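You operate a simulated robot arm through the tools that you are given. There is no shell and no other tool. Be economical: measure what you need, move in short steps, check, and stop when the job is done.

You are at the controls of a simulated two-armed robot. One attempt, no reset.

JOB
On the top of the steel bench, fold the yellow cloth in half, so that its two short edges meet.

It is judged by the outcome, as a careful person would: the job done as asked, and still so three seconds after it is handed in. It fails if anything else is knocked over, pushed out of place, dropped, spilled or broken. Flat cloth is picked up by pressing the open fingertips on it (5 to 10 N) and closing them slowly along it; thin cloth reads only 2 to 8 mm in the jaws.

ROBOT AND FRAMES
Two 7-joint arms with two-finger parallel grippers on one trunk, on a base that drives. Base frame: it is fixed to the floor where the robot stands at the start and does not move with it; the origin is under the middle of the robot, x ahead of it, y to its left, z up; the surface under the hand at the start is at about z = 88. Readings come in cm, degrees, newtons and seconds.
The left shoulder is at the start at [7, 16.3, 117], the right one opposite. With the tool pointing down near the work surface each hand reaches from about 40 to 88 cm from the robot's upright axis, wherever it stands, measured 20 degrees to its own side. Places, roughly: top of the steel bench [70, 0, 90]. Payload 3.43 kg a hand.
Tool frame (each hand has its own): the origin (TCP) lies between the finger pads and is the grasp point; the fingertips stand 3.4 cm ahead of it; z points along the fingers, y is the line along which they close. Largest opening 12.8 cm; finger width 2.4, thickness 1.2; the body of the gripper, 4.8 by 13 cm, starts 9.6 cm behind the TCP.
Orientation is that of the tool frame in the base frame, as a unit quaternion [x, y, z, w]. With the fingers straight down and closing along the base's y, the tool's x points along the base's -x, its y along +y and its z along -z.

CONTROLS
- The arms move only by the tool nudge_tool. It takes "left_motion", "right_motion" or both (then of equal length, played together; a hand with none holds still); each is a list of rows, each a list of 3 entries, a list of its own where there are three numbers: the finger opening in cm, from 0 to 12.8, then the shift along the tool's x, y, z in units of 100 mm (1.0 is 100 mm), then the turn, a rotation vector about the tool's x, y, z in units of 90 degrees (1.0 is 90 degrees). In form: [[fingers, [dx, dy, dz], [wx, wy, wz]], ...]. A call has 1 to 10 rows; each row is the pose to reach, as a shift and turn from the pose commanded when the call began, along the tool's axes at that moment. A call with a number of a shift or a turn outside -1 to 1 is refused whole. Rows are played at 5 a second. More than 5 cm and 8.6 degrees between two rows, or a gripper value outside its range, and nothing of the call is played. Where a pose cannot be reached the arm comes as near as it can. A force on the tool above 40 N (or 10 N above the force at the start of the call, whichever is more), or a blocked arm, ends the call early, and 0.2 s more pass. The fingers move at their own pace (about 15.3 cm/s each) and stop on an object; they squeeze with about 23 N. The grip force told is the motor's: it shows also when the fingers shut on nothing. Time passes only in rows, and 0.2 s behind the last, so rows that repeat a pose let the fingers close. It gives the time, the measured TCP pose, the force on the tool (base axes), the opening and the grip force at its end, in the units of the frame above (readings bear some noise), with the torque about the TCP (base axes, N m) and any sound that the robot's microphone picked up, and new pictures: "pictures" is both (left out), scene, wrist or none (wrist: the cameras of the hands that moved).
- Cameras (640 x 400 px; columns grow to the right, rows downward): "scene" is now at [12.8, -2.41, 137.86]; the picture's right is [-0.31, -0.95, 0.00], its down [-0.59, 0.19, -0.79] and it looks along [0.75, -0.24, -0.62] (base axes); focal length 239 px, centre (320, 200). "left" rides on the left gripper at [7.6, 1.1, -16] in its tool frame; the picture's right is [-0.15, 0.99, 0.00], its down [-0.88, -0.13, -0.46] and it looks along [-0.45, -0.07, 0.89] (tool axes); focal length 234 px, centre (320, 200). "right" rides on the right gripper at [7.6, -1.1, -16] in its tool frame; the picture's right is [0.15, 0.99, 0.00], its down [-0.88, 0.13, -0.46] and it looks along [-0.45, 0.07, 0.89] (tool axes); focal length 234 px, centre (320, 200). There is no depth. A picture from a camera that has moved, and an enlarged one, comes with that camera's place and axes in the base frame and with its lens. The place of the scene camera against the robot may be out by one fixed shift of up to 1.8 cm in any direction.
- raise_lower(by): slides the trunk up (or, below 0, down) by that many cm; the arms and the scene camera ride with it, the base frame stays. It gives what a move gives, with no picture.
- drive_base(legs): drives the robot by 1 to 6 legs, each [ahead, left, turn to the left] in cm, cm and degrees, along the robot's own axes; the way and the turn of a leg run together, so that a leg with both is an arc; at most 150 cm and 180 degrees a leg. The arms and the cameras ride along, it lands a little off, and it stops where it bumps. It gives what a move gives, and a new picture of the scene camera.
- pan_tilt(pan, tilt): turns the head with the scene camera to pan (to the left, within 86 degrees either way) and tilt (down, from -29 to 69), counted from straight ahead of the robot. It gives what a move gives, and a new picture of the scene camera.
- inspect(camera, box): a new picture of the part [left, top, right, bottom] of that camera's present view, enlarged. It takes no simulated time.
- close_job(): hands the job in; it is judged then, once.

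Go step by step. Nothing tells you exact positions but the pictures and the camera data: compare them with the known pose of the tool, close in by small moves and look again before you grip or let go. The budget is 120 turns and 260 pictures, counting those below and the enlarged ones. Unless the task says otherwise, let go and move clear before handing in.

The tools are called after "Call:" as name(argument=value, ...) on one line, values as JSON. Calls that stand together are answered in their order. nudge_tool: Moves the arms, as the interface text tells. Its arguments: {"type":"object","properties":{"left_motion":{"type":"array","items":{"type":"array"}},"right_motion":{"type":"array","items":{"type":"array"}},"pictures":{"type":"string","enum":["both","scene","wrist","none"]}},"required":[]} The other tools are called the same way: raise_lower (by) slides the trunk up or down; drive_base (legs) drives the base; pan_tilt (pan, tilt) turns the head that bears the scene camera; inspect (camera, box) takes an enlarged picture of a part of a camera's view; close_job () hands the job in.

At the start:

```text
time_s: 0.0
left_ee_pos: [58.63, 29.77, 105.12]
left_tcp_rot: [-0.001, 1.0, 0.0, 0.0]
left_wrist_force: [0.4, 0.1, 0.1]
left_moment: [0.02, -0.02, -0.01]
left_gripper_width: 12.82
left_finger_force: 0.0
right_ee_pos: [55.04, -24.31, 109.91]
right_tcp_rot: [0.001, 1.0, 0.0, 0.0]
right_wrist_force: [-0.4, -0.1, 0.1]
right_moment: [0.0, -0.02, 0.02]
right_gripper_width: 12.79
right_finger_force: 0.0
trunk travel left (down, up): [-65.0, 29.0]
robot x, y, heading: [-0.0, -0.04, -0.1]
head pan, tilt: [-17.8, 38.3]
```

scene: 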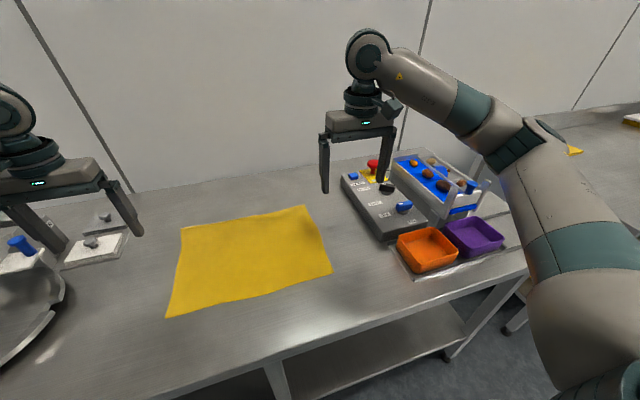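
right: 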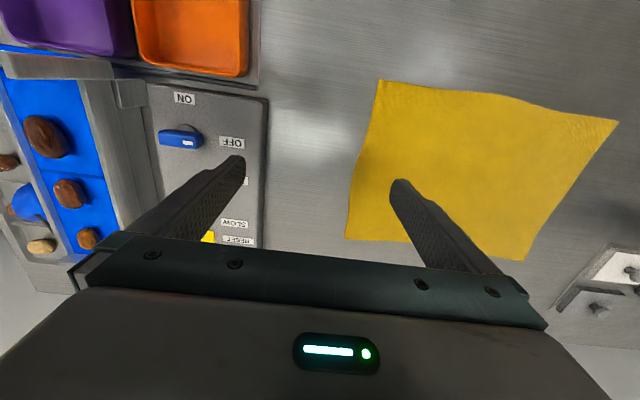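
left: 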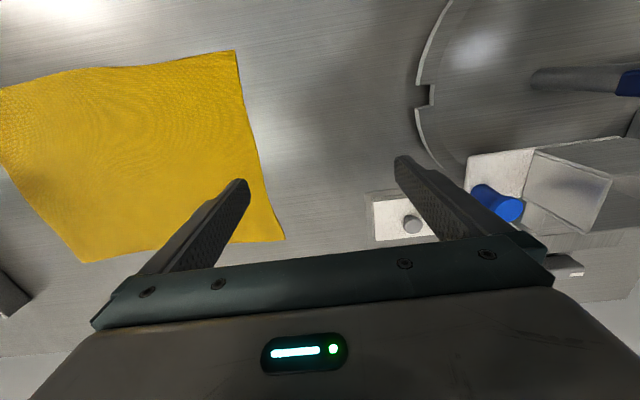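

The yellow cloth lies flat, spanning about x 46–74 and y −16.5–21, so the short edges are the left and right ones. The left hand will take the near-left corner and the right hand the far-left corner. First I turn both hands so the fingers close along base x.

Call:
nudge_tool(left_motion=[[12.8, [0.08, -0.09, 0], [0, 0, 0.09]], [12.8, [0.16, -0.18, 0], [0, 0, 0.18]], [12.8, [0.24, -0.27, 0], [0, 0, 0.27]], [12.8, [0.32, -0.36, 0], [0, 0, 0.36]], [12.8, [0.4, -0.45, 0], [0, 0, 0.45]], [12.8, [0.48, -0.54, 0], [0, 0, 0.54]], [12.8, [0.56, -0.63, 0], [0, 0, 0.63]], [12.8, [0.64, -0.72, 0], [0, 0, 0.72]], [12.8, [0.72, -0.81, 0], [0, 0, 0.81]], [12.8, [0.8, -0.9, 0], [0, 0, 0.9]]], right_motion=[[12.8, [-0.05, 0.09, 0], [0, 0, -0.09]], [12.8, [-0.1, 0.18, 0], [0, 0, -0.18]], [12.8, [-0.15, 0.27, 0], [0, 0, -0.27]], [12.8, [-0.2, 0.36, 0], [0, 0, -0.36]], [12.8, [-0.25, 0.45, 0], [0, 0, -0.45]], [12.8, [-0.3, 0.54, 0], [0, 0, -0.54]], [12.8, [-0.35, 0.63, 0], [0, 0, -0.63]], [12.8, [-0.4, 0.72, 0], [0, 0, -0.72]], [12.8, [-0.45, 0.81, 0], [0, 0, -0.81]], [12.8, [-0.5, 0.9, 0], [0, 0, -0.9]]], pictures="scene")

```text
time_s: 2.2
left_ee_pos: [43.37, 22.37, 106.19]
left_tcp_rot: [0.644, 0.765, 0.003, 0.001]
left_wrist_force: [-1.3, 0.2, 0.5]
left_moment: [0.0, -0.09, -0.06]
left_gripper_width: 12.79
left_finger_force: 0.0
left hand out of reach, approached as far as the arm can: row 9, 10
right_ee_pos: [50.5, -10.96, 109.59]
right_tcp_rot: [-0.645, 0.764, -0.003, 0.001]
right_wrist_force: [-0.3, -0.1, 0.3]
right_moment: [-0.04, -0.04, 0.01]
right_gripper_width: 12.78
right_finger_force: 0.1
right hand out of reach, approached as far as the arm can: row 8, 9, 10
trunk travel left (down, up): [-65.0, 29.0]
robot x, y, heading: [-0.08, 0.17, -0.2]
head pan, tilt: [-17.8, 38.3]
camera scene: at [12.39, -2.34, 137.91], right [-0.31, -0.95, 0.0], down [-0.59, 0.19, -0.79], along [0.75, -0.24, -0.62], focal length 239 px, centre (320, 200)
```

scene: 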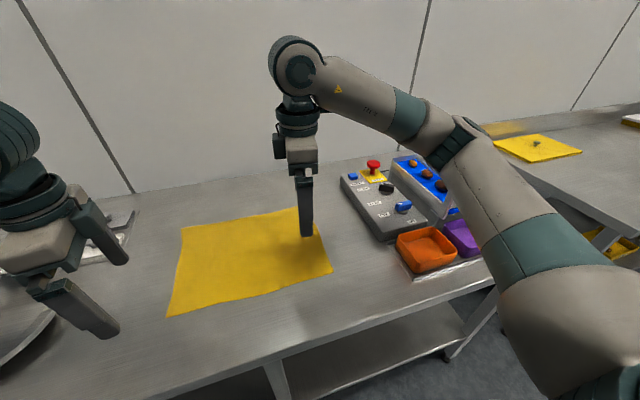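

Both arms came up short of reach with this yaw. I'll rotate the hands back and try the other way.

Call:
nudge_tool(left_motion=[[12.8, [0, 0, 0], [0, 0, -0.09]], [12.8, [0, 0, 0], [0, 0, -0.18]], [12.8, [0, 0, 0], [0, 0, -0.27]], [12.8, [0, 0, 0], [0, 0, -0.36]], [12.8, [0, 0, 0], [0, 0, -0.45]], [12.8, [0, 0, 0], [0, 0, -0.54]], [12.8, [0, 0, 0], [0, 0, -0.63]], [12.8, [0, 0, 0], [0, 0, -0.72]], [12.8, [0, 0, 0], [0, 0, -0.81]], [12.8, [0, 0, 0], [0, 0, -0.9]]], right_motion=[[12.8, [0, 0, 0], [0, 0, 0.09]], [12.8, [0, 0, 0], [0, 0, 0.18]], [12.8, [0, 0, 0], [0, 0, 0.27]], [12.8, [0, 0, 0], [0, 0, 0.36]], [12.8, [0, 0, 0], [0, 0, 0.45]], [12.8, [0, 0, 0], [0, 0, 0.54]], [12.8, [0, 0, 0], [0, 0, 0.63]], [12.8, [0, 0, 0], [0, 0, 0.72]], [12.8, [0, 0, 0], [0, 0, 0.81]], [12.8, [0, 0, 0], [0, 0, 0.9]]], pictures="none")

Call:
nudge_tool(left_motion=[[12.8, [0, 0, 0], [0, 0, -0.09]], [12.8, [0, 0, 0], [0, 0, -0.18]], [12.8, [0, 0, 0], [0, 0, -0.27]], [12.8, [0, 0, 0], [0, 0, -0.36]], [12.8, [0, 0, 0], [0, 0, -0.45]], [12.8, [0, 0, 0], [0, 0, -0.54]], [12.8, [0, 0, 0], [0, 0, -0.63]], [12.8, [0, 0, 0], [0, 0, -0.72]], [12.8, [0, 0, 0], [0, 0, -0.81]], [12.8, [0, 0, 0], [0, 0, -0.9]]], right_motion=[[12.8, [0, 0, 0], [0, 0, 0.09]], [12.8, [0, 0, 0], [0, 0, 0.18]], [12.8, [0, 0, 0], [0, 0, 0.27]], [12.8, [0, 0, 0], [0, 0, 0.36]], [12.8, [0, 0, 0], [0, 0, 0.45]], [12.8, [0, 0, 0], [0, 0, 0.54]], [12.8, [0, 0, 0], [0, 0, 0.63]], [12.8, [0, 0, 0], [0, 0, 0.72]], [12.8, [0, 0, 0], [0, 0, 0.81]], [12.8, [0, 0, 0], [0, 0, 0.9]]], pictures="scene")

```text
time_s: 4.4
left_ee_pos: [43.74, 22.26, 106.04]
left_tcp_rot: [-0.002, 1.0, 0.0, 0.0]
left_wrist_force: [0.1, 1.1, 1.2]
left_moment: [0.02, -0.01, 0.02]
left_gripper_width: 12.79
left_finger_force: 0.1
right_ee_pos: [50.9, -11.07, 109.39]
right_tcp_rot: [0.002, 1.0, 0.0, 0.0]
right_wrist_force: [-0.1, -1.1, 0.4]
right_moment: [0.02, -0.01, -0.01]
right_gripper_width: 12.81
right_finger_force: 0.1
trunk travel left (down, up): [-65.0, 29.0]
robot x, y, heading: [-0.14, 0.19, 0.0]
head pan, tilt: [-17.8, 38.3]
```

```text
time_s: 6.6
left_ee_pos: [43.74, 22.35, 106.05]
left_tcp_rot: [-0.65, 0.76, 0.0, 0.0]
left_wrist_force: [-0.3, 0.0, -0.2]
left_moment: [-0.04, -0.01, 0.03]
left_gripper_width: 12.8
left_finger_force: 0.0
right_ee_pos: [50.76, -11.02, 109.49]
right_tcp_rot: [0.65, 0.76, 0.0, 0.0]
right_wrist_force: [-0.2, 0.7, 0.0]
right_moment: [0.03, 0.01, -0.01]
right_gripper_width: 12.79
right_finger_force: 0.0
trunk travel left (down, up): [-65.0, 29.0]
robot x, y, heading: [-0.2, 0.04, -0.3]
head pan, tilt: [-17.8, 38.3]
camera scene: at [12.8, -2.41, 137.86], right [-0.31, -0.95, 0.0], down [-0.59, 0.19, -0.79], along [0.75, -0.24, -0.62], focal length 239 px, centre (320, 200)
```

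scene: 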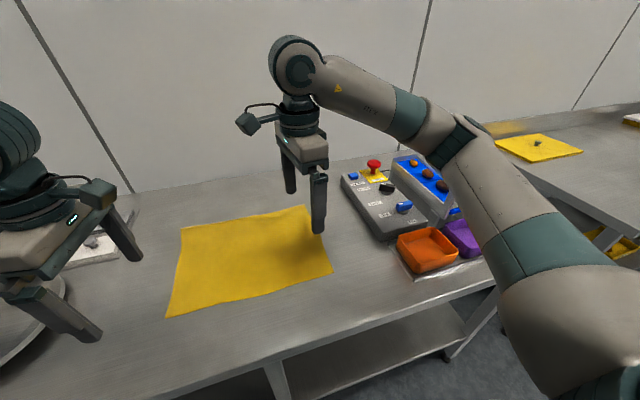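

The other yaw works. I'll turn and shift the base slightly left so the right arm can reach the far-left corner.

Call:
drive_base(legs=[[0, 5, 10]])

```text
time_s: 7.7
left_ee_pos: [38.57, 34.57, 105.95]
left_tcp_rot: [0.714, -0.7, 0.001, 0.0]
left_wrist_force: [-0.3, -0.1, 0.8]
left_moment: [-0.02, -0.01, 0.0]
left_gripper_width: 12.77
left_finger_force: 0.1
right_ee_pos: [51.6, 3.06, 109.44]
right_tcp_rot: [0.58, 0.815, 0.0, 0.001]
right_wrist_force: [0.9, 0.3, 0.6]
right_moment: [-0.06, 0.03, 0.01]
right_gripper_width: 12.81
right_finger_force: 0.1
trunk travel left (down, up): [-65.0, 29.0]
robot x, y, heading: [-0.73, 5.09, 10.1]
head pan, tilt: [-17.8, 38.3]
camera scene: at [12.64, 4.96, 137.86], right [-0.13, -0.99, 0.0], down [-0.61, 0.08, -0.79], along [0.78, -0.11, -0.62], focal length 239 px, centre (320, 200)
```

scene: 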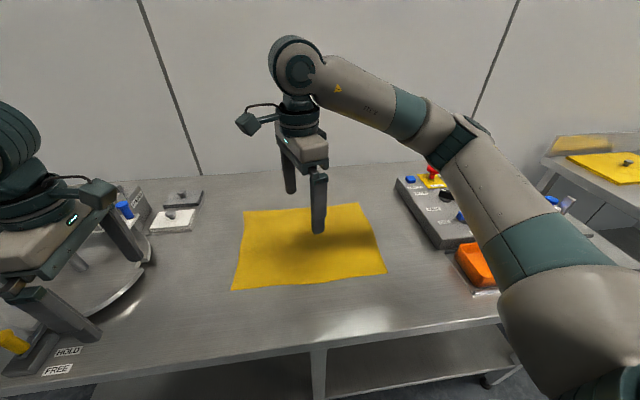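

Now I'll bring each hand toward its corner, the left one to about (48, 20) and the right one to about (72, 20).

Call:
nudge_tool(left_motion=[[12.8, [0.17, -0.15, 0], [0, 0, 0]], [10, [0.34, -0.3, 0], [0, 0, 0]], [8, [0.5, -0.45, 0], [0, 0, 0]], [6, [0.67, -0.6, 0], [0, 0, 0]], [6, [0.84, -0.75, 0], [0, 0, 0]], [6, [1.0, -0.9, 0], [0, 0, 0]]], right_motion=[[12.8, [0.07, 0.16, 0], [0, 0, 0.04]], [10, [0.14, 0.33, 0], [0, 0, 0.08]], [8, [0.21, 0.5, 0], [0, 0, 0.12]], [6, [0.28, 0.66, 0], [0, 0, 0.16]], [6, [0.35, 0.83, 0], [0, 0, 0.2]], [6, [0.4, 1.0, 0], [0, 0, 0.21]]], pictures="none")

```text
time_s: 9.1
left_ee_pos: [48.12, 24.67, 106.02]
left_tcp_rot: [0.715, -0.699, -0.001, 0.001]
left_wrist_force: [0.5, -0.2, 0.1]
left_moment: [0.05, 0.0, -0.03]
left_gripper_width: 5.99
left_finger_force: 0.0
right_ee_pos: [59.7, 10.13, 109.41]
right_tcp_rot: [0.706, 0.708, -0.001, -0.001]
right_wrist_force: [-0.3, 0.6, 0.9]
right_moment: [0.06, 0.02, 0.01]
right_gripper_width: 5.99
right_finger_force: 0.1
trunk travel left (down, up): [-65.0, 29.0]
robot x, y, heading: [-0.04, 5.11, 10.0]
head pan, tilt: [-17.8, 38.3]
```

Call:
nudge_tool(left_motion=[[5, [0.1, 0, 0], [0, 0, 0]], [5, [0.2, 0, 0], [0, 0, 0]], [5, [0.3, 0, 0], [0, 0, 0]], [5, [0.43, 0, 0], [0, 0, 0]], [5, [0.43, 0, 0], [0, 0, 0]]], right_motion=[[5, [0.2, 0.2, 0], [0, 0, 0]], [5, [0.4, 0.4, 0], [0, 0, 0]], [5, [0.6, 0.6, 0], [0, 0, 0]], [5, [0.8, 0.8, 0], [0, 0, 0]], [5, [0.98, 1.0, 0], [0, 0, 0]]])

```text
time_s: 10.3
left_ee_pos: [48.07, 20.6, 106.14]
left_tcp_rot: [0.715, -0.7, 0.0, 0.001]
left_wrist_force: [-0.3, 0.9, -0.3]
left_moment: [-0.05, 0.02, -0.03]
left_gripper_width: 4.98
left_finger_force: 0.0
right_ee_pos: [69.69, 20.14, 109.47]
right_tcp_rot: [0.706, 0.709, -0.001, 0.001]
right_wrist_force: [-0.3, 1.0, 0.3]
right_moment: [-0.05, 0.01, 0.03]
right_gripper_width: 4.97
right_finger_force: 0.0
trunk travel left (down, up): [-65.0, 29.0]
robot x, y, heading: [-0.37, 4.77, 10.2]
head pan, tilt: [-17.8, 38.3]
camera scene: at [12.6, 5.08, 137.86], right [-0.13, -0.99, 0.0], down [-0.61, 0.08, -0.79], along [0.78, -0.11, -0.62], focal length 239 px, centre (320, 200)
camera right: at [68.42, 27.68, 125.39], right [0.99, 0.15, 0.0], down [0.13, -0.88, 0.46], along [0.07, -0.45, -0.89], focal length 234 px, centre (320, 200)
camera left: at [47.08, 13.05, 122.12], right [-0.99, 0.13, 0.0], down [0.11, 0.88, 0.45], along [0.06, 0.45, -0.89], focal length 234 px, centre (320, 200)
```

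scene: 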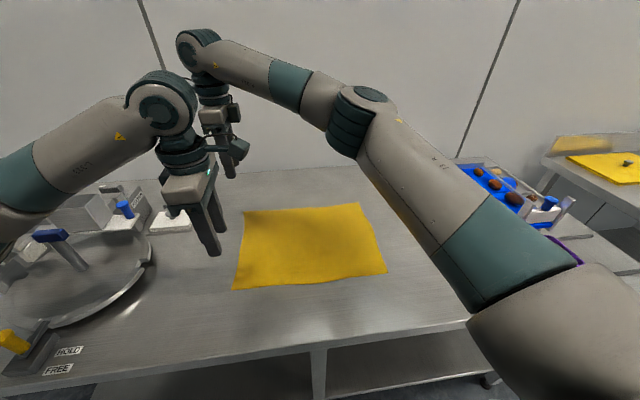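
right: 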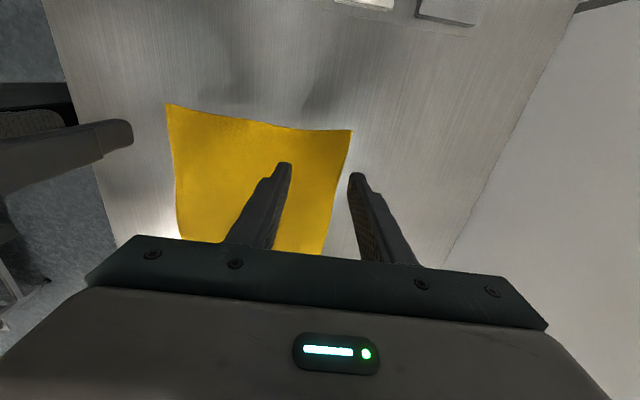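
left: 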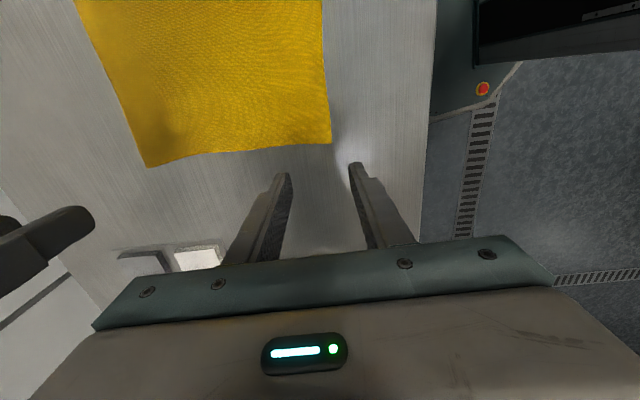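

The corners measure about (46.6, 21.4) near and (74.5, 21.5) far. I'm centring the hands and lowering them.

Call:
nudge_tool(left_motion=[[4, [0, -0.1, 0.2], [0, 0, 0]], [4, [0, -0.19, 0.4], [0, 0, 0]], [4, [0.02, -0.19, 0.6], [0, 0, 0]], [4, [0.02, -0.19, 0.8], [0, 0, 0]], [4, [0.02, -0.19, 1.0], [0, 0, 0]]], right_motion=[[4, [0.04, 0.07, 0.2], [0, 0, 0]], [4, [0.04, 0.14, 0.4], [0, 0, 0]], [4, [0.04, 0.14, 0.6], [0, 0, 0]], [4, [0.04, 0.14, 0.8], [0, 0, 0]], [4, [0.04, 0.14, 1.0], [0, 0, 0]]], pictures="wrist")

```text
time_s: 11.5
left_ee_pos: [49.84, 20.21, 95.96]
left_tcp_rot: [0.714, -0.7, -0.001, 0.0]
left_wrist_force: [1.2, 0.3, 0.2]
left_moment: [-0.01, 0.04, 0.0]
left_gripper_width: 4.0
left_finger_force: 0.0
right_ee_pos: [71.06, 20.3, 99.34]
right_tcp_rot: [0.706, 0.709, -0.001, 0.0]
right_wrist_force: [0.6, 0.1, 0.7]
right_moment: [0.0, 0.02, 0.0]
right_gripper_width: 4.01
right_finger_force: 0.0
trunk travel left (down, up): [-65.0, 29.0]
robot x, y, heading: [-0.35, 4.9, 10.2]
head pan, tilt: [-17.8, 38.3]
camera right: at [69.81, 27.75, 115.26], right [0.99, 0.15, 0.0], down [0.13, -0.88, 0.46], along [0.07, -0.45, -0.89], focal length 234 px, centre (320, 200)
camera left: at [49.0, 12.74, 112.09], right [-0.99, 0.13, 0.0], down [0.11, 0.88, 0.46], along [0.06, 0.45, -0.89], focal length 234 px, centre (320, 200)
```

right: 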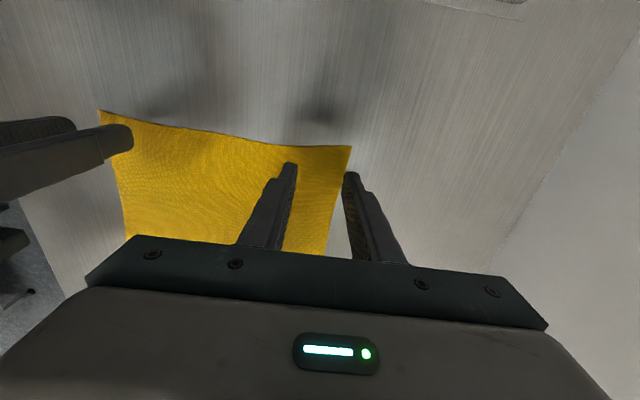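
left: 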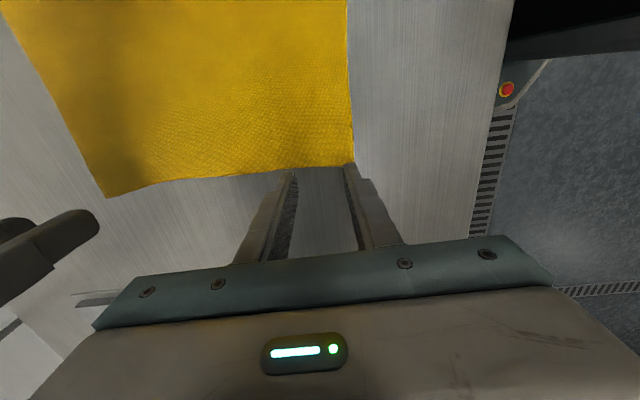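

Alignment is good. I'll go down until contact.

Call:
nudge_tool(left_motion=[[4, [0.03, -0.05, 0.1], [0, 0, 0]], [4, [0.03, -0.05, 0.2], [0, 0, 0]], [4, [0.03, -0.05, 0.3], [0, 0, 0]], [4, [0.03, -0.05, 0.36], [0, 0, 0]], [4, [0.03, -0.05, 0.36], [0, 0, 0]]], right_motion=[[4, [-0.04, 0, 0.2], [0, 0, 0]], [4, [-0.04, 0, 0.4], [0, 0, 0]], [4, [-0.04, 0, 0.6], [0, 0, 0]], [4, [-0.04, 0, 0.7], [0, 0, 0]], [4, [-0.04, 0, 0.7], [0, 0, 0]]], pictures="wrist")

```text
time_s: 12.7
left_ee_pos: [50.35, 20.12, 92.57]
left_tcp_rot: [0.715, -0.699, 0.0, 0.0]
left_wrist_force: [1.1, -1.5, 0.3]
left_moment: [0.05, 0.0, -0.01]
left_gripper_width: 4.01
left_finger_force: 0.0
right_ee_pos: [70.96, 19.89, 92.49]
right_tcp_rot: [0.706, 0.708, 0.0, 0.0]
right_wrist_force: [0.7, 0.8, -0.3]
right_moment: [0.02, -0.03, 0.03]
right_gripper_width: 3.99
right_finger_force: 0.1
trunk travel left (down, up): [-65.0, 29.0]
robot x, y, heading: [-0.71, 4.81, 10.3]
head pan, tilt: [-17.8, 38.3]
camera right: at [69.81, 27.46, 108.4], right [0.99, 0.15, 0.0], down [0.13, -0.88, 0.46], along [0.07, -0.45, -0.89], focal length 234 px, centre (320, 200)
camera left: at [49.45, 12.46, 108.56], right [-0.99, 0.13, 0.0], down [0.11, 0.88, 0.46], along [0.06, 0.45, -0.89], focal length 234 px, centre (320, 200)
```

right: 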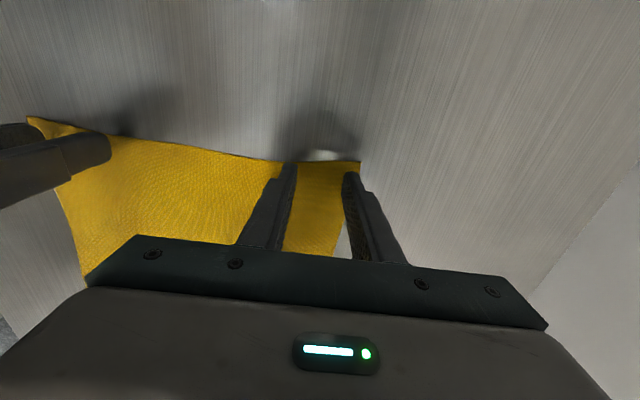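
left: 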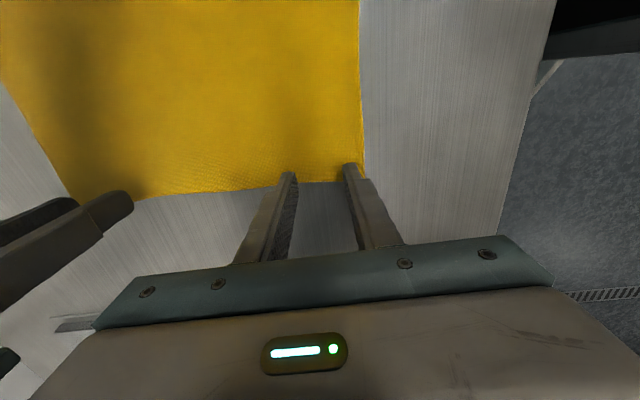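

Call:
nudge_tool(left_motion=[[4, [0, 0, 0.03], [0, 0, 0]], [4, [0, 0, 0.06], [0, 0, 0]], [4, [0, 0, 0.08], [0, 0, 0]], [4, [0, 0, 0.08], [0, 0, 0]]], right_motion=[[4, [0, 0, 0.03], [0, 0, 0]], [4, [0, 0, 0.06], [0, 0, 0]], [4, [0, 0, 0.08], [0, 0, 0]], [4, [0, 0, 0.08], [0, 0, 0]]], pictures="none")

```text
time_s: 13.7
left_ee_pos: [50.32, 20.05, 91.68]
left_tcp_rot: [0.715, -0.699, 0.0, -0.001]
left_wrist_force: [-0.3, -0.4, -0.6]
left_moment: [-0.01, -0.01, 0.01]
left_gripper_width: 4.0
left_finger_force: 0.0
right_ee_pos: [71.11, 20.03, 91.71]
right_tcp_rot: [0.706, 0.708, 0.0, 0.0]
right_wrist_force: [0.3, 0.1, -0.2]
right_moment: [-0.01, -0.02, -0.02]
right_gripper_width: 4.0
right_finger_force: 0.0
trunk travel left (down, up): [-65.0, 29.0]
robot x, y, heading: [-0.41, 4.84, 10.1]
head pan, tilt: [-17.8, 38.3]
```

Call:
nudge_tool(left_motion=[[4, [0, 0, 0.02], [0, 0, 0]], [4, [0, 0, 0.04], [0, 0, 0]], [4, [0, 0, 0.05], [0, 0, 0]], [4, [0, 0, 0.05], [0, 0, 0]]], right_motion=[[4, [0, 0, 0.02], [0, 0, 0]], [4, [0, 0, 0.04], [0, 0, 0]], [4, [0, 0, 0.05], [0, 0, 0]], [4, [0, 0, 0.05], [0, 0, 0]]], pictures="none")

```text
time_s: 14.7
left_ee_pos: [50.27, 20.0, 91.59]
left_tcp_rot: [0.715, -0.699, 0.003, -0.002]
left_wrist_force: [5.0, 3.2, 36.5]
left_moment: [0.2, 0.68, -0.1]
left_gripper_width: 3.81
left_finger_force: 0.1
right_ee_pos: [70.91, 20.13, 91.6]
right_tcp_rot: [0.706, 0.709, 0.002, 0.001]
right_wrist_force: [1.8, -0.4, 11.7]
right_moment: [0.02, 0.03, 0.04]
right_gripper_width: 3.94
right_finger_force: 0.1
trunk travel left (down, up): [-65.0, 29.0]
robot x, y, heading: [-0.37, 4.81, 10.3]
head pan, tilt: [-17.8, 38.3]
```

Contact is at TCP z ≈ 91.6 and the left hand presses too hard, so I'll ease off.

Call:
nudge_tool(left_motion=[[4, [0, 0, -0.025], [0, 0, 0]], [4, [0, 0, -0.025], [0, 0, 0]]], right_motion=[[4, [0, 0, -0.007], [0, 0, 0]], [4, [0, 0, -0.007], [0, 0, 0]]], pictures="none")

```text
time_s: 15.3
left_ee_pos: [50.2, 19.9, 91.46]
left_tcp_rot: [0.715, -0.699, 0.001, 0.0]
left_wrist_force: [4.2, 1.7, 20.8]
left_moment: [0.07, 0.17, 0.01]
left_gripper_width: 3.89
left_finger_force: 0.0
right_ee_pos: [70.9, 19.9, 91.53]
right_tcp_rot: [0.706, 0.708, 0.002, 0.001]
right_wrist_force: [1.5, 0.4, 19.5]
right_moment: [0.07, 0.18, -0.01]
right_gripper_width: 3.98
right_finger_force: 0.1
trunk travel left (down, up): [-65.0, 29.0]
robot x, y, heading: [-0.48, 4.88, 10.2]
head pan, tilt: [-17.8, 38.3]
```

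Call:
nudge_tool(left_motion=[[4, [0, 0, -0.012], [0, 0, 0]], [4, [0, 0, -0.012], [0, 0, 0]]], right_motion=[[4, [0, 0, -0.012], [0, 0, 0]], [4, [0, 0, -0.012], [0, 0, 0]]], pictures="none")

```text
time_s: 15.9
left_ee_pos: [50.16, 19.91, 91.59]
left_tcp_rot: [0.715, -0.699, 0.0, 0.0]
left_wrist_force: [0.9, -1.1, 6.4]
left_moment: [0.02, 0.01, 0.0]
left_gripper_width: 3.96
left_finger_force: 0.0
right_ee_pos: [70.92, 19.83, 91.56]
right_tcp_rot: [0.706, 0.708, 0.001, 0.0]
right_wrist_force: [0.1, 0.3, 16.8]
right_moment: [0.0, 0.07, 0.01]
right_gripper_width: 3.98
right_finger_force: 0.1
trunk travel left (down, up): [-65.0, 29.0]
robot x, y, heading: [-0.58, 4.61, 10.0]
head pan, tilt: [-17.8, 38.3]
```

The left hand is at 6 N. I'll ease the right a little and close both slowly.

Call:
nudge_tool(left_motion=[[3.6, [0, 0, 0], [0, 0, 0]], [3.2, [0, 0, 0], [0, 0, 0]], [2.8, [0, 0, 0], [0, 0, 0]], [2.4, [0, 0, 0], [0, 0, 0]], [2.0, [0, 0, 0], [0, 0, 0]], [1.6, [0, 0, 0], [0, 0, 0]], [1.2, [0, 0, 0], [0, 0, 0]], [0.8, [0, 0, 0], [0, 0, 0]], [0.4, [0, 0, 0], [0, 0, 0]], [0, [0, 0, 0], [0, 0, 0]]], right_motion=[[3.6, [0, 0, -0.008], [0, 0, 0]], [3.2, [0, 0, -0.008], [0, 0, 0]], [2.8, [0, 0, -0.008], [0, 0, 0]], [2.4, [0, 0, -0.008], [0, 0, 0]], [2.0, [0, 0, -0.008], [0, 0, 0]], [1.6, [0, 0, -0.008], [0, 0, 0]], [1.2, [0, 0, -0.008], [0, 0, 0]], [0.8, [0, 0, -0.008], [0, 0, 0]], [0.4, [0, 0, -0.008], [0, 0, 0]], [0, [0, 0, -0.008], [0, 0, 0]]], pictures="wrist")

```text
time_s: 18.1
left_ee_pos: [50.36, 20.04, 91.63]
left_tcp_rot: [0.715, -0.7, -0.001, -0.001]
left_wrist_force: [-1.1, 0.8, -0.1]
left_moment: [0.0, 0.01, -0.03]
left_gripper_width: 0.0
left_finger_force: 23.2
right_ee_pos: [70.85, 19.86, 91.61]
right_tcp_rot: [0.705, 0.709, 0.0, 0.001]
right_wrist_force: [-0.8, 0.5, 11.7]
right_moment: [0.01, -0.02, -0.01]
right_gripper_width: 0.26
right_finger_force: 23.1
trunk travel left (down, up): [-65.0, 29.0]
robot x, y, heading: [-0.43, 5.29, 10.1]
head pan, tilt: [-17.8, 38.3]
camera right: at [69.7, 27.43, 107.47], right [0.99, 0.15, 0.0], down [0.13, -0.88, 0.46], along [0.07, -0.45, -0.89], focal length 234 px, centre (320, 200)
camera left: at [49.35, 12.4, 107.68], right [-0.99, 0.13, 0.0], down [0.11, 0.88, 0.46], along [0.06, 0.45, -0.89], focal length 234 px, centre (320, 200)
```

right: 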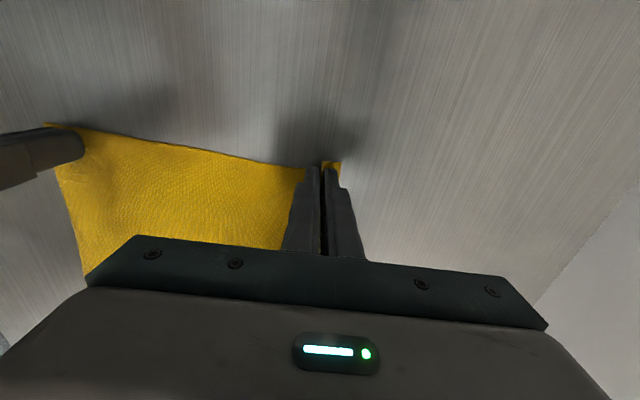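
left: 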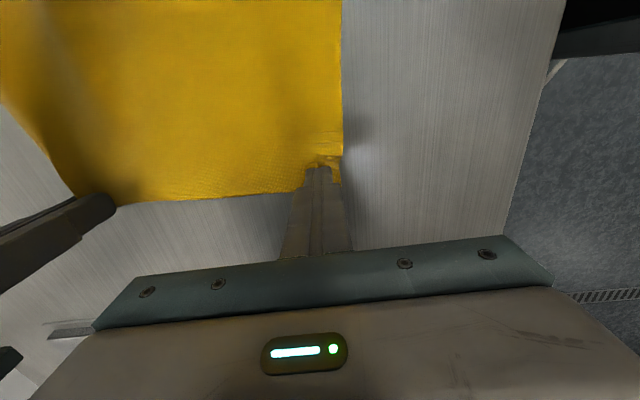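

The right hand has cloth at 2.6 mm but the left closed on nothing. I'll look closer at it.

Call:
inspect(camera="left", box=[240, 100, 400, 200])

Call:
nudge_tool(left_motion=[[1, [0, 0, -0.05], [0, 0, 0]], [2.5, [0, 0, -0.05], [0, 0, 0]], [4, [0, 0, -0.05], [0, 0, 0]], [4, [0, 0, -0.05], [0, 0, 0]]], pictures="wrist")

```text
4.00 times, centred on (320, 150) of left
camera zoom: at [49.35, 12.4, 107.68], right [-0.99, 0.13, 0.0], down [0.11, 0.88, 0.46], along [0.06, 0.45, -0.89], focal length 937 px, centre (320, 400)
```

zoom: 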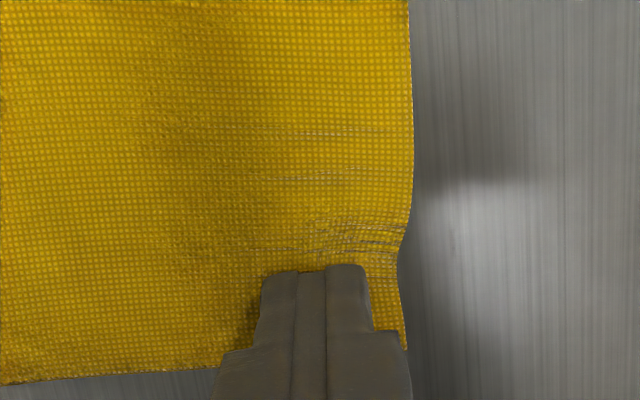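

```text
time_s: 19.1
left_ee_pos: [50.26, 19.98, 92.06]
left_tcp_rot: [0.715, -0.699, 0.0, 0.0]
left_wrist_force: [0.2, -0.5, -0.2]
left_moment: [0.01, 0.02, -0.01]
left_gripper_width: 4.0
left_finger_force: 0.1
right_ee_pos: [70.95, 19.77, 91.6]
right_tcp_rot: [0.706, 0.708, 0.0, 0.001]
right_wrist_force: [0.6, -0.5, 11.4]
right_moment: [-0.02, -0.04, -0.01]
right_gripper_width: 0.24
right_finger_force: 23.3
trunk travel left (down, up): [-65.0, 29.0]
robot x, y, heading: [-0.67, 5.06, 9.9]
head pan, tilt: [-17.8, 38.3]
camera left: at [49.36, 12.42, 108.16], right [-0.99, 0.13, 0.0], down [0.11, 0.88, 0.46], along [0.06, 0.45, -0.89], focal length 234 px, centre (320, 200)
```

left: 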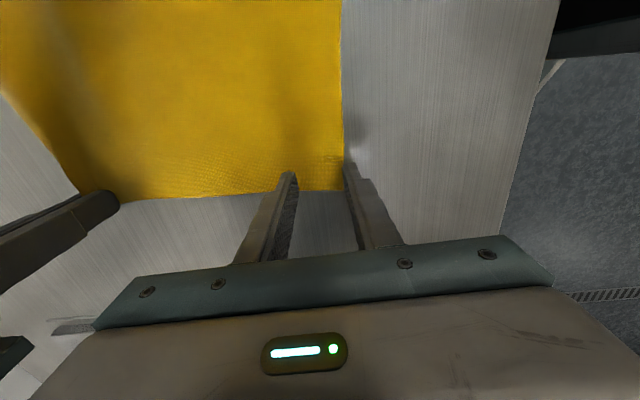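

The near edge got pulled in to about x 48.5. I'll shift the left hand 2 cm inward and press again.

Call:
nudge_tool(left_motion=[[4, [-0.05, -0.1, 0], [0, 0, 0]], [4, [-0.05, -0.2, 0], [0, 0, 0]], [4, [-0.05, -0.2, 0.03], [0, 0, 0]], [4, [-0.05, -0.2, 0.055], [0, 0, 0]], [4, [-0.05, -0.2, 0.055], [0, 0, 0]]], pictures="wrist")

```text
time_s: 20.3
left_ee_pos: [52.28, 20.4, 91.58]
left_tcp_rot: [0.715, -0.699, 0.001, 0.0]
left_wrist_force: [1.0, -0.5, 3.9]
left_moment: [0.01, 0.06, -0.01]
left_gripper_width: 3.98
left_finger_force: 0.0
right_ee_pos: [71.05, 19.95, 91.48]
right_tcp_rot: [0.706, 0.708, 0.001, 0.001]
right_wrist_force: [0.6, 0.4, 10.6]
right_moment: [-0.04, -0.06, -0.02]
right_gripper_width: 0.2
right_finger_force: 22.7
trunk travel left (down, up): [-65.0, 29.0]
robot x, y, heading: [-0.17, 5.22, 10.0]
head pan, tilt: [-17.8, 38.3]
camera left: at [51.33, 12.93, 107.63], right [-0.99, 0.13, 0.0], down [0.11, 0.88, 0.46], along [0.06, 0.45, -0.89], focal length 234 px, centre (320, 200)
```

left: 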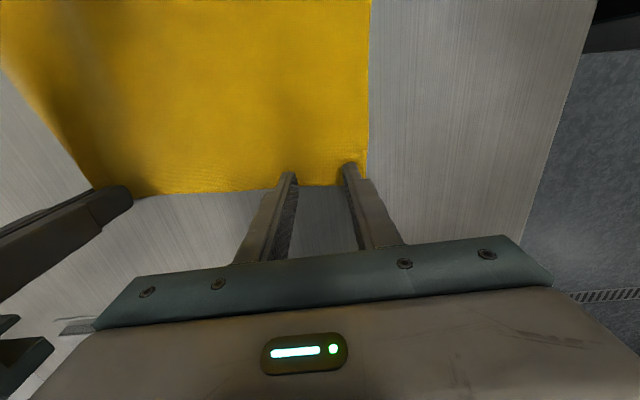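

Call:
nudge_tool(left_motion=[[4, [0, 0, 0.008], [0, 0, 0]], [3.5, [0, 0, 0.009], [0, 0, 0]], [3.0, [0, 0, 0.01], [0, 0, 0]], [2.5, [0, 0, 0.011], [0, 0, 0]], [2.0, [0, 0, 0.012], [0, 0, 0]], [1.6, [0, 0, 0.012], [0, 0, 0]], [1.2, [0, 0, 0.012], [0, 0, 0]], [0.8, [0, 0, 0.012], [0, 0, 0]], [0.4, [0, 0, 0.012], [0, 0, 0]], [0, [0, 0, 0.012], [0, 0, 0]]], pictures="wrist")

```text
time_s: 22.5
left_ee_pos: [52.21, 20.47, 91.49]
left_tcp_rot: [0.714, -0.7, 0.002, -0.001]
left_wrist_force: [7.1, -0.1, 22.1]
left_moment: [0.01, -0.12, 0.03]
left_gripper_width: 0.65
left_finger_force: 23.0
right_ee_pos: [70.8, 19.94, 91.65]
right_tcp_rot: [0.706, 0.708, 0.0, 0.0]
right_wrist_force: [-6.0, 0.4, 2.7]
right_moment: [0.03, 0.24, 0.01]
right_gripper_width: 0.28
right_finger_force: 22.7
trunk travel left (down, up): [-65.0, 29.0]
robot x, y, heading: [-0.24, 5.04, 10.2]
head pan, tilt: [-17.8, 38.3]
camera left: at [51.27, 12.95, 107.6], right [-0.99, 0.13, 0.0], down [0.11, 0.88, 0.46], along [0.06, 0.45, -0.89], focal length 234 px, centre (320, 200)
```

left: 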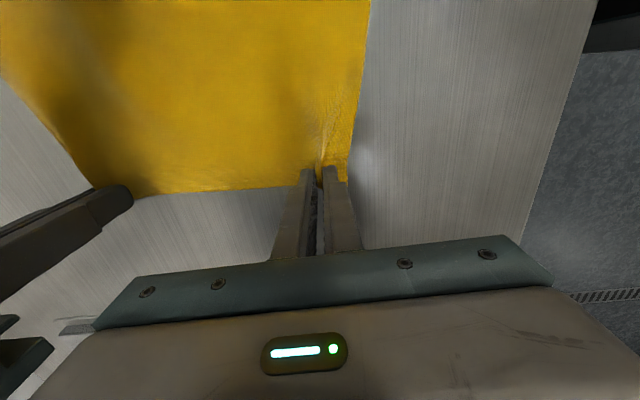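

Both corners are gripped, at 6.5 mm and 2.8 mm. I'll lift gently and begin moving across.

Call:
nudge_tool(left_motion=[[0, [0, 0, -0.1], [0, 0, 0]], [0, [0.03, 0, -0.2], [0, 0, 0]], [0, [0.08, 0, -0.3], [0, 0, 0]], [0, [0.15, 0, -0.4], [0, 0, 0]], [0, [0.25, 0, -0.5], [0, 0, 0]], [0, [0.35, 0, -0.6], [0, 0, 0]], [0, [0.35, 0, -0.6], [0, 0, 0]]], right_motion=[[0, [0, -0.04, -0.1], [0, 0, 0]], [0, [-0.03, -0.06, -0.2], [0, 0, 0]], [0, [-0.08, -0.06, -0.3], [0, 0, 0]], [0, [-0.15, -0.06, -0.4], [0, 0, 0]], [0, [-0.25, -0.06, -0.5], [0, 0, 0]], [0, [-0.35, -0.06, -0.6], [0, 0, 0]], [0, [-0.35, -0.06, -0.6], [0, 0, 0]]])

```text
time_s: 24.1
left_ee_pos: [52.44, 17.08, 97.45]
left_tcp_rot: [0.714, -0.7, 0.0, 0.0]
left_wrist_force: [0.9, 0.1, -0.9]
left_moment: [0.0, -0.02, -0.02]
left_gripper_width: 0.22
left_finger_force: 22.9
right_ee_pos: [70.43, 16.37, 97.43]
right_tcp_rot: [0.706, 0.708, 0.0, -0.001]
right_wrist_force: [-0.7, 0.0, -0.5]
right_moment: [-0.05, 0.01, -0.01]
right_gripper_width: 0.25
right_finger_force: 22.6
trunk travel left (down, up): [-65.0, 29.0]
robot x, y, heading: [-0.02, 5.06, 10.1]
head pan, tilt: [-17.8, 38.3]
camera scene: at [12.64, 4.97, 137.86], right [-0.13, -0.99, 0.0], down [-0.61, 0.08, -0.79], along [0.78, -0.11, -0.62], focal length 239 px, centre (320, 200)
camera right: at [69.21, 23.98, 113.35], right [0.99, 0.15, 0.0], down [0.13, -0.88, 0.46], along [0.07, -0.45, -0.89], focal length 234 px, centre (320, 200)
camera left: at [51.53, 9.53, 113.48], right [-0.99, 0.13, 0.0], down [0.11, 0.88, 0.45], along [0.06, 0.45, -0.89], focal length 234 px, centre (320, 200)
```

scene: 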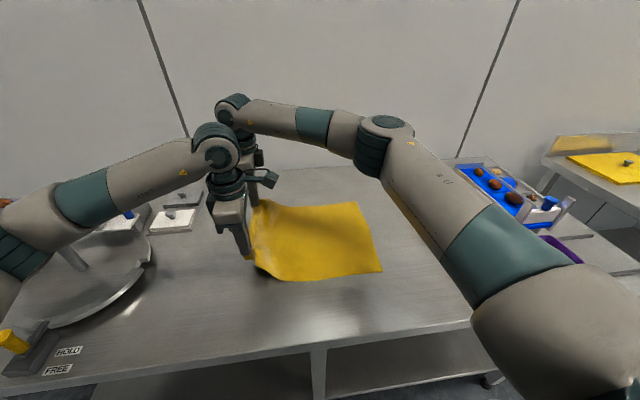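
right: 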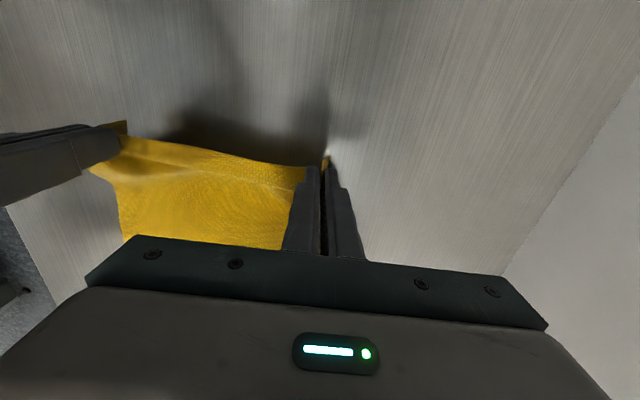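
left: 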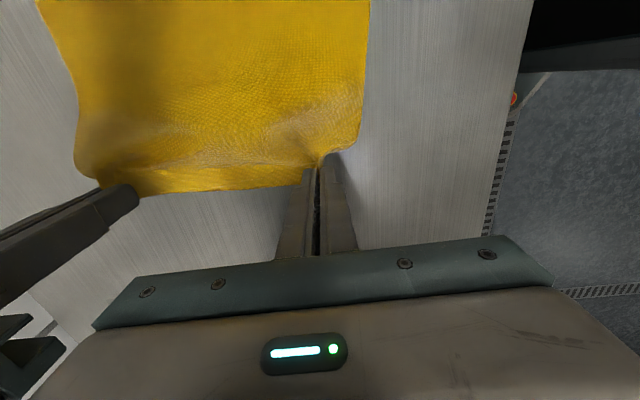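

The edge lifts cleanly on both hands. I'm continuing the arc.

Call:
nudge_tool(left_motion=[[0, [0.1, 0, -0.08], [0, 0, 0]], [0, [0.2, 0, -0.16], [0, 0, 0]], [0, [0.3, 0, -0.24], [0, 0, 0]], [0, [0.4, 0, -0.3], [0, 0, 0]], [0, [0.5, 0, -0.36], [0, 0, 0]], [0, [0.6, 0, -0.42], [0, 0, 0]], [0, [0.7, 0, -0.46], [0, 0, 0]], [0, [0.8, 0, -0.5], [0, 0, 0]], [0, [0.9, 0, -0.5], [0, 0, 0]], [0, [1.0, 0, -0.5], [0, 0, 0]]], right_motion=[[0, [-0.1, 0.01, -0.08], [0, 0, 0]], [0, [-0.2, 0.02, -0.16], [0, 0, 0]], [0, [-0.3, 0.03, -0.24], [0, 0, 0]], [0, [-0.4, 0.04, -0.3], [0, 0, 0]], [0, [-0.5, 0.04, -0.36], [0, 0, 0]], [0, [-0.6, 0.04, -0.42], [0, 0, 0]], [0, [-0.7, 0.04, -0.46], [0, 0, 0]], [0, [-0.8, 0.04, -0.5], [0, 0, 0]], [0, [-0.9, 0.04, -0.5], [0, 0, 0]], [0, [-1.0, 0.04, -0.5], [0, 0, 0]]])

```text
time_s: 26.3
left_ee_pos: [52.64, 6.98, 102.3]
left_tcp_rot: [0.714, -0.7, 0.0, 0.0]
left_wrist_force: [4.7, -1.0, -0.1]
left_moment: [-0.01, -0.16, 0.05]
left_gripper_width: 0.24
left_finger_force: 23.3
right_ee_pos: [70.9, 6.31, 102.48]
right_tcp_rot: [0.706, 0.708, -0.001, 0.0]
right_wrist_force: [-4.9, 0.1, 0.9]
right_moment: [-0.01, 0.19, -0.02]
right_gripper_width: 0.24
right_finger_force: 23.0
trunk travel left (down, up): [-65.0, 29.0]
robot x, y, heading: [-0.4, 4.73, 10.2]
head pan, tilt: [-17.8, 38.3]
camera scene: at [12.63, 4.79, 137.86], right [-0.13, -0.99, 0.0], down [-0.61, 0.08, -0.78], along [0.78, -0.1, -0.62], focal length 239 px, centre (320, 200)
camera right: at [69.7, 13.88, 118.36], right [0.99, 0.15, 0.0], down [0.13, -0.88, 0.46], along [0.07, -0.45, -0.89], focal length 234 px, centre (320, 200)
camera left: at [51.74, -0.64, 118.43], right [-0.99, 0.13, 0.0], down [0.11, 0.88, 0.46], along [0.06, 0.45, -0.89], focal length 234 px, centre (320, 200)
```

scene: 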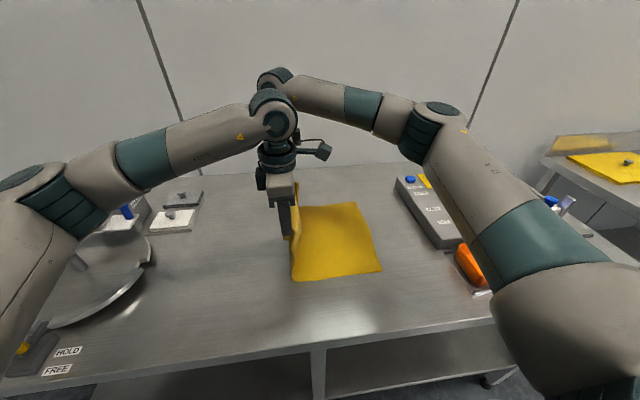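
right: 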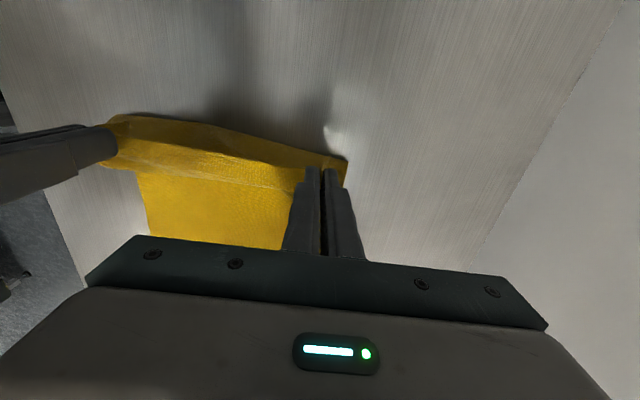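
left: 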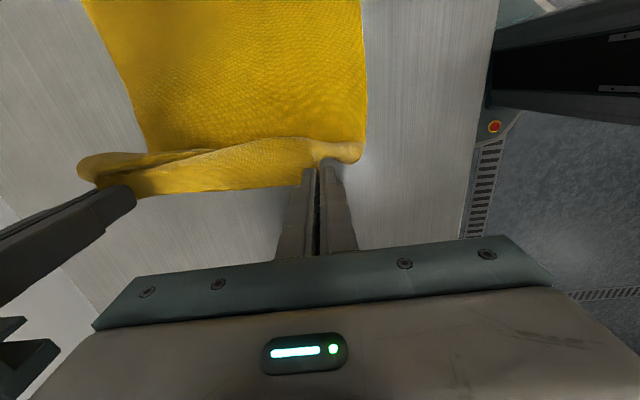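

Call:
nudge_tool(left_motion=[[0, [0.1, 0, -0.03], [0, 0, 0]], [0, [0.2, 0, -0.05], [0, 0, 0]], [0, [0.3, 0, -0.05], [0, 0, 0]], [0, [0.4, 0, -0.05], [0, 0, 0]], [0, [0.5, 0, -0.05], [0, 0, 0]], [0, [0.6, 0, -0.05], [0, 0, 0]], [0, [0.7, 0, -0.03], [0, 0, 0]], [0, [0.8, 0, 0], [0, 0, 0]], [0, [0.9, 0, 0.03], [0, 0, 0]], [0, [1.0, 0, 0.06], [0, 0, 0]]], right_motion=[[0, [-0.1, -0.01, -0.03], [0, 0, 0]], [0, [-0.2, -0.02, -0.05], [0, 0, 0]], [0, [-0.3, -0.02, -0.05], [0, 0, 0]], [0, [-0.4, -0.02, -0.05], [0, 0, 0]], [0, [-0.5, -0.02, -0.05], [0, 0, 0]], [0, [-0.6, -0.02, -0.05], [0, 0, 0]], [0, [-0.7, -0.02, -0.03], [0, 0, 0]], [0, [-0.8, -0.02, 0], [0, 0, 0]], [0, [-0.9, -0.02, 0.03], [0, 0, 0]], [0, [-1.0, -0.02, 0.06], [0, 0, 0]]])

```text
time_s: 28.5
left_ee_pos: [53.0, -3.0, 101.67]
left_tcp_rot: [0.715, -0.699, -0.001, -0.001]
left_wrist_force: [0.6, 0.1, 0.3]
left_moment: [-0.01, -0.04, 0.0]
left_gripper_width: 0.22
left_finger_force: 22.9
right_ee_pos: [70.67, -3.7, 101.88]
right_tcp_rot: [0.705, 0.709, 0.0, 0.0]
right_wrist_force: [-0.3, 0.1, -0.3]
right_moment: [0.02, 0.04, 0.01]
right_gripper_width: 0.26
right_finger_force: 22.7
trunk travel left (down, up): [-65.0, 29.0]
robot x, y, heading: [-0.36, 4.82, 10.1]
head pan, tilt: [-17.8, 38.3]
camera scene: at [12.63, 4.78, 137.86], right [-0.13, -0.99, 0.0], down [-0.61, 0.08, -0.78], along [0.78, -0.1, -0.62], focal length 239 px, centre (320, 200)
camera right: at [69.55, 3.85, 117.79], right [0.99, 0.15, 0.0], down [0.13, -0.88, 0.46], along [0.07, -0.45, -0.89], focal length 234 px, centre (320, 200)
camera left: at [51.93, -10.61, 117.79], right [-0.99, 0.13, 0.0], down [0.11, 0.88, 0.46], along [0.06, 0.45, -0.89], focal length 234 px, centre (320, 200)
```

scene: 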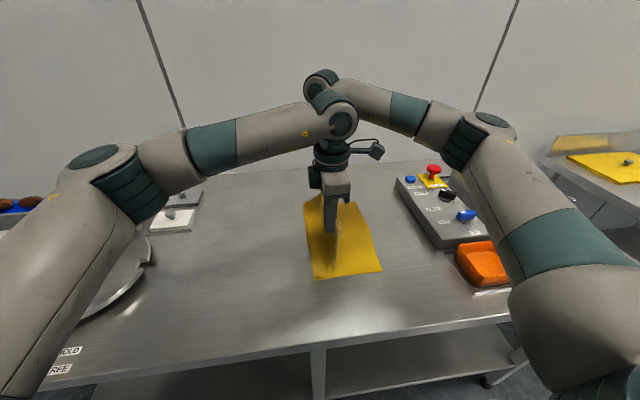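
right: 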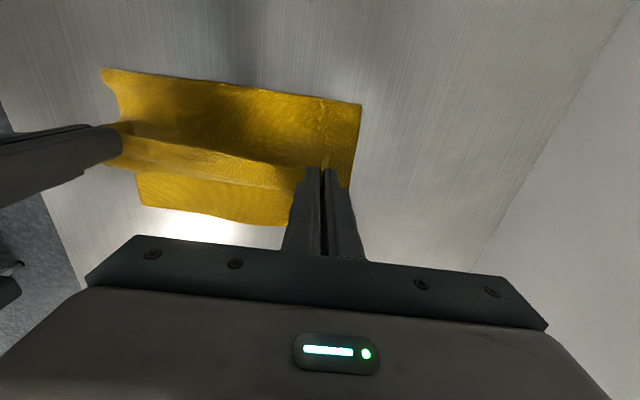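
left: 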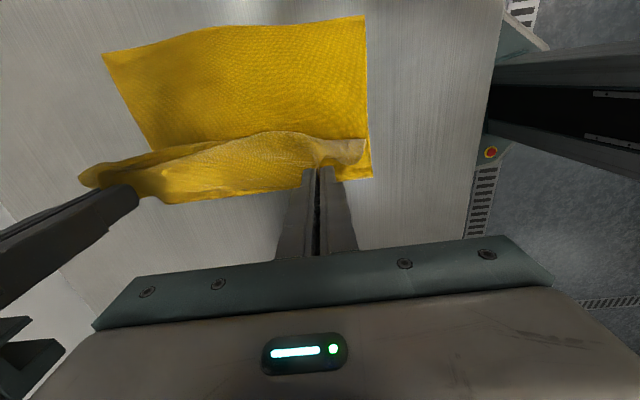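

The opposite edge is unmoved, at about y −16. The held edge curls because the hands don't rotate with it. I'll continue while tilting both hands about 30° so the edge rolls over as it comes down.

Call:
nudge_tool(left_motion=[[0, [0.1, 0, 0.03], [0, -0.033, 0]], [0, [0.2, 0, 0.06], [0, -0.066, 0]], [0, [0.3, 0, 0.1], [0, -0.1, 0]], [0, [0.4, 0, 0.15], [0, -0.133, 0]], [0, [0.5, 0, 0.2], [0, -0.166, 0]], [0, [0.6, 0, 0.26], [0, -0.2, 0]], [0, [0.7, 0, 0.32], [0, -0.233, 0]], [0, [0.8, 0, 0.38], [0, -0.266, 0]], [0, [0.9, 0, 0.44], [0, -0.3, 0]], [0, [1.0, 0, 0.5], [0, -0.333, 0]]], right_motion=[[0, [-0.1, 0, 0.03], [0, 0.033, 0]], [0, [-0.2, 0, 0.06], [0, 0.066, 0]], [0, [-0.3, 0, 0.1], [0, 0.1, 0]], [0, [-0.4, 0, 0.15], [0, 0.133, 0]], [0, [-0.5, 0, 0.2], [0, 0.166, 0]], [0, [-0.6, 0, 0.26], [0, 0.2, 0]], [0, [-0.7, 0, 0.32], [0, 0.233, 0]], [0, [-0.8, 0, 0.38], [0, 0.266, 0]], [0, [-0.9, 0, 0.44], [0, 0.3, 0]], [0, [-1.0, 0, 0.5], [0, 0.333, 0]]])

```text
time_s: 30.5
left_ee_pos: [51.79, -5.46, 97.53]
left_tcp_rot: [0.698, -0.678, -0.159, -0.164]
left_wrist_force: [20.9, -8.8, -0.2]
left_moment: [-0.26, -0.68, -0.34]
left_gripper_width: 0.24
left_finger_force: 23.0
left hand out of reach, approached as far as the arm can: row 6, 7, 8, 9, 10
right_ee_pos: [70.19, -12.09, 97.36]
right_tcp_rot: [0.682, 0.693, 0.16, -0.173]
right_wrist_force: [-21.6, 7.7, 0.3]
right_moment: [0.27, 0.67, 0.29]
right_gripper_width: 0.41
right_finger_force: 22.9
trunk travel left (down, up): [-65.0, 29.0]
robot x, y, heading: [-0.29, 5.12, 10.2]
head pan, tilt: [-17.8, 38.3]
stopped in row 10 (right hand): the force on the tool passed its limit at 43 N (the readings are from after the stop); the commanded pose is now the measured one
camera scene: at [12.6, 4.81, 137.87], right [-0.13, -0.99, 0.0], down [-0.61, 0.08, -0.79], along [0.78, -0.1, -0.62], focal length 239 px, centre (320, 200)
camera right: at [69.21, -12.69, 114.94], right [0.99, 0.15, 0.05], down [0.15, -0.99, 0.0], along [0.05, 0.0, -1.0], focal length 234 px, centre (320, 200)
camera left: at [50.95, -19.43, 108.53], right [-0.99, 0.11, 0.05], down [0.1, 0.59, 0.8], along [0.05, 0.8, -0.6], focal length 234 px, centre (320, 200)
```

scene: 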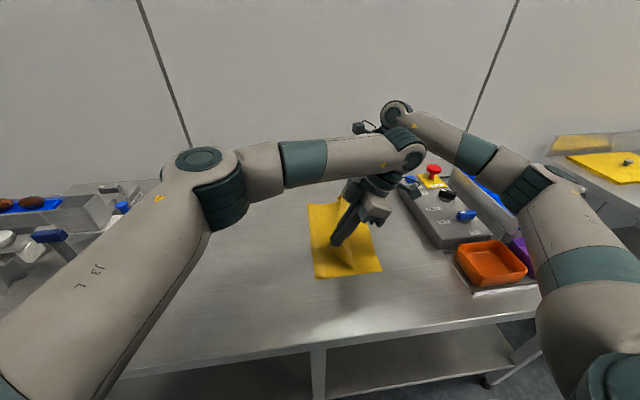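
right: 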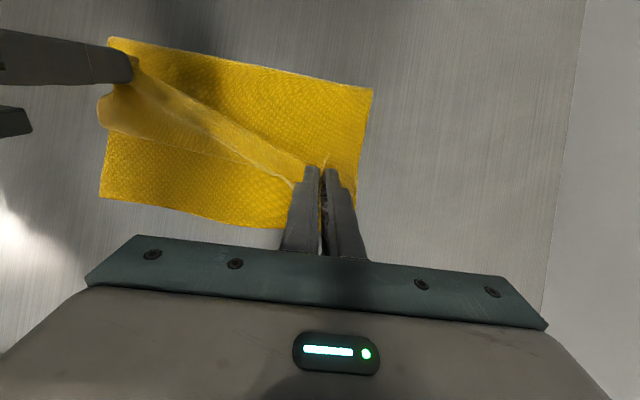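
left: 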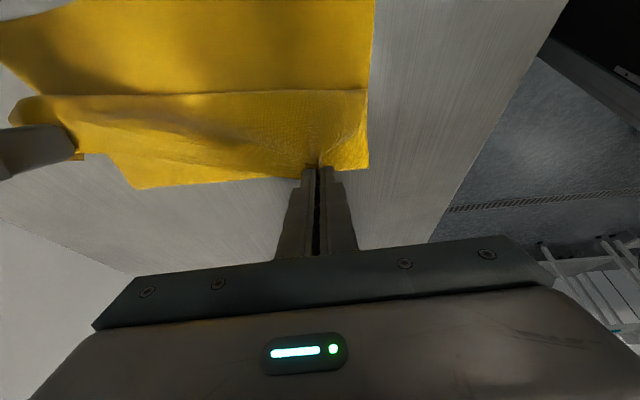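

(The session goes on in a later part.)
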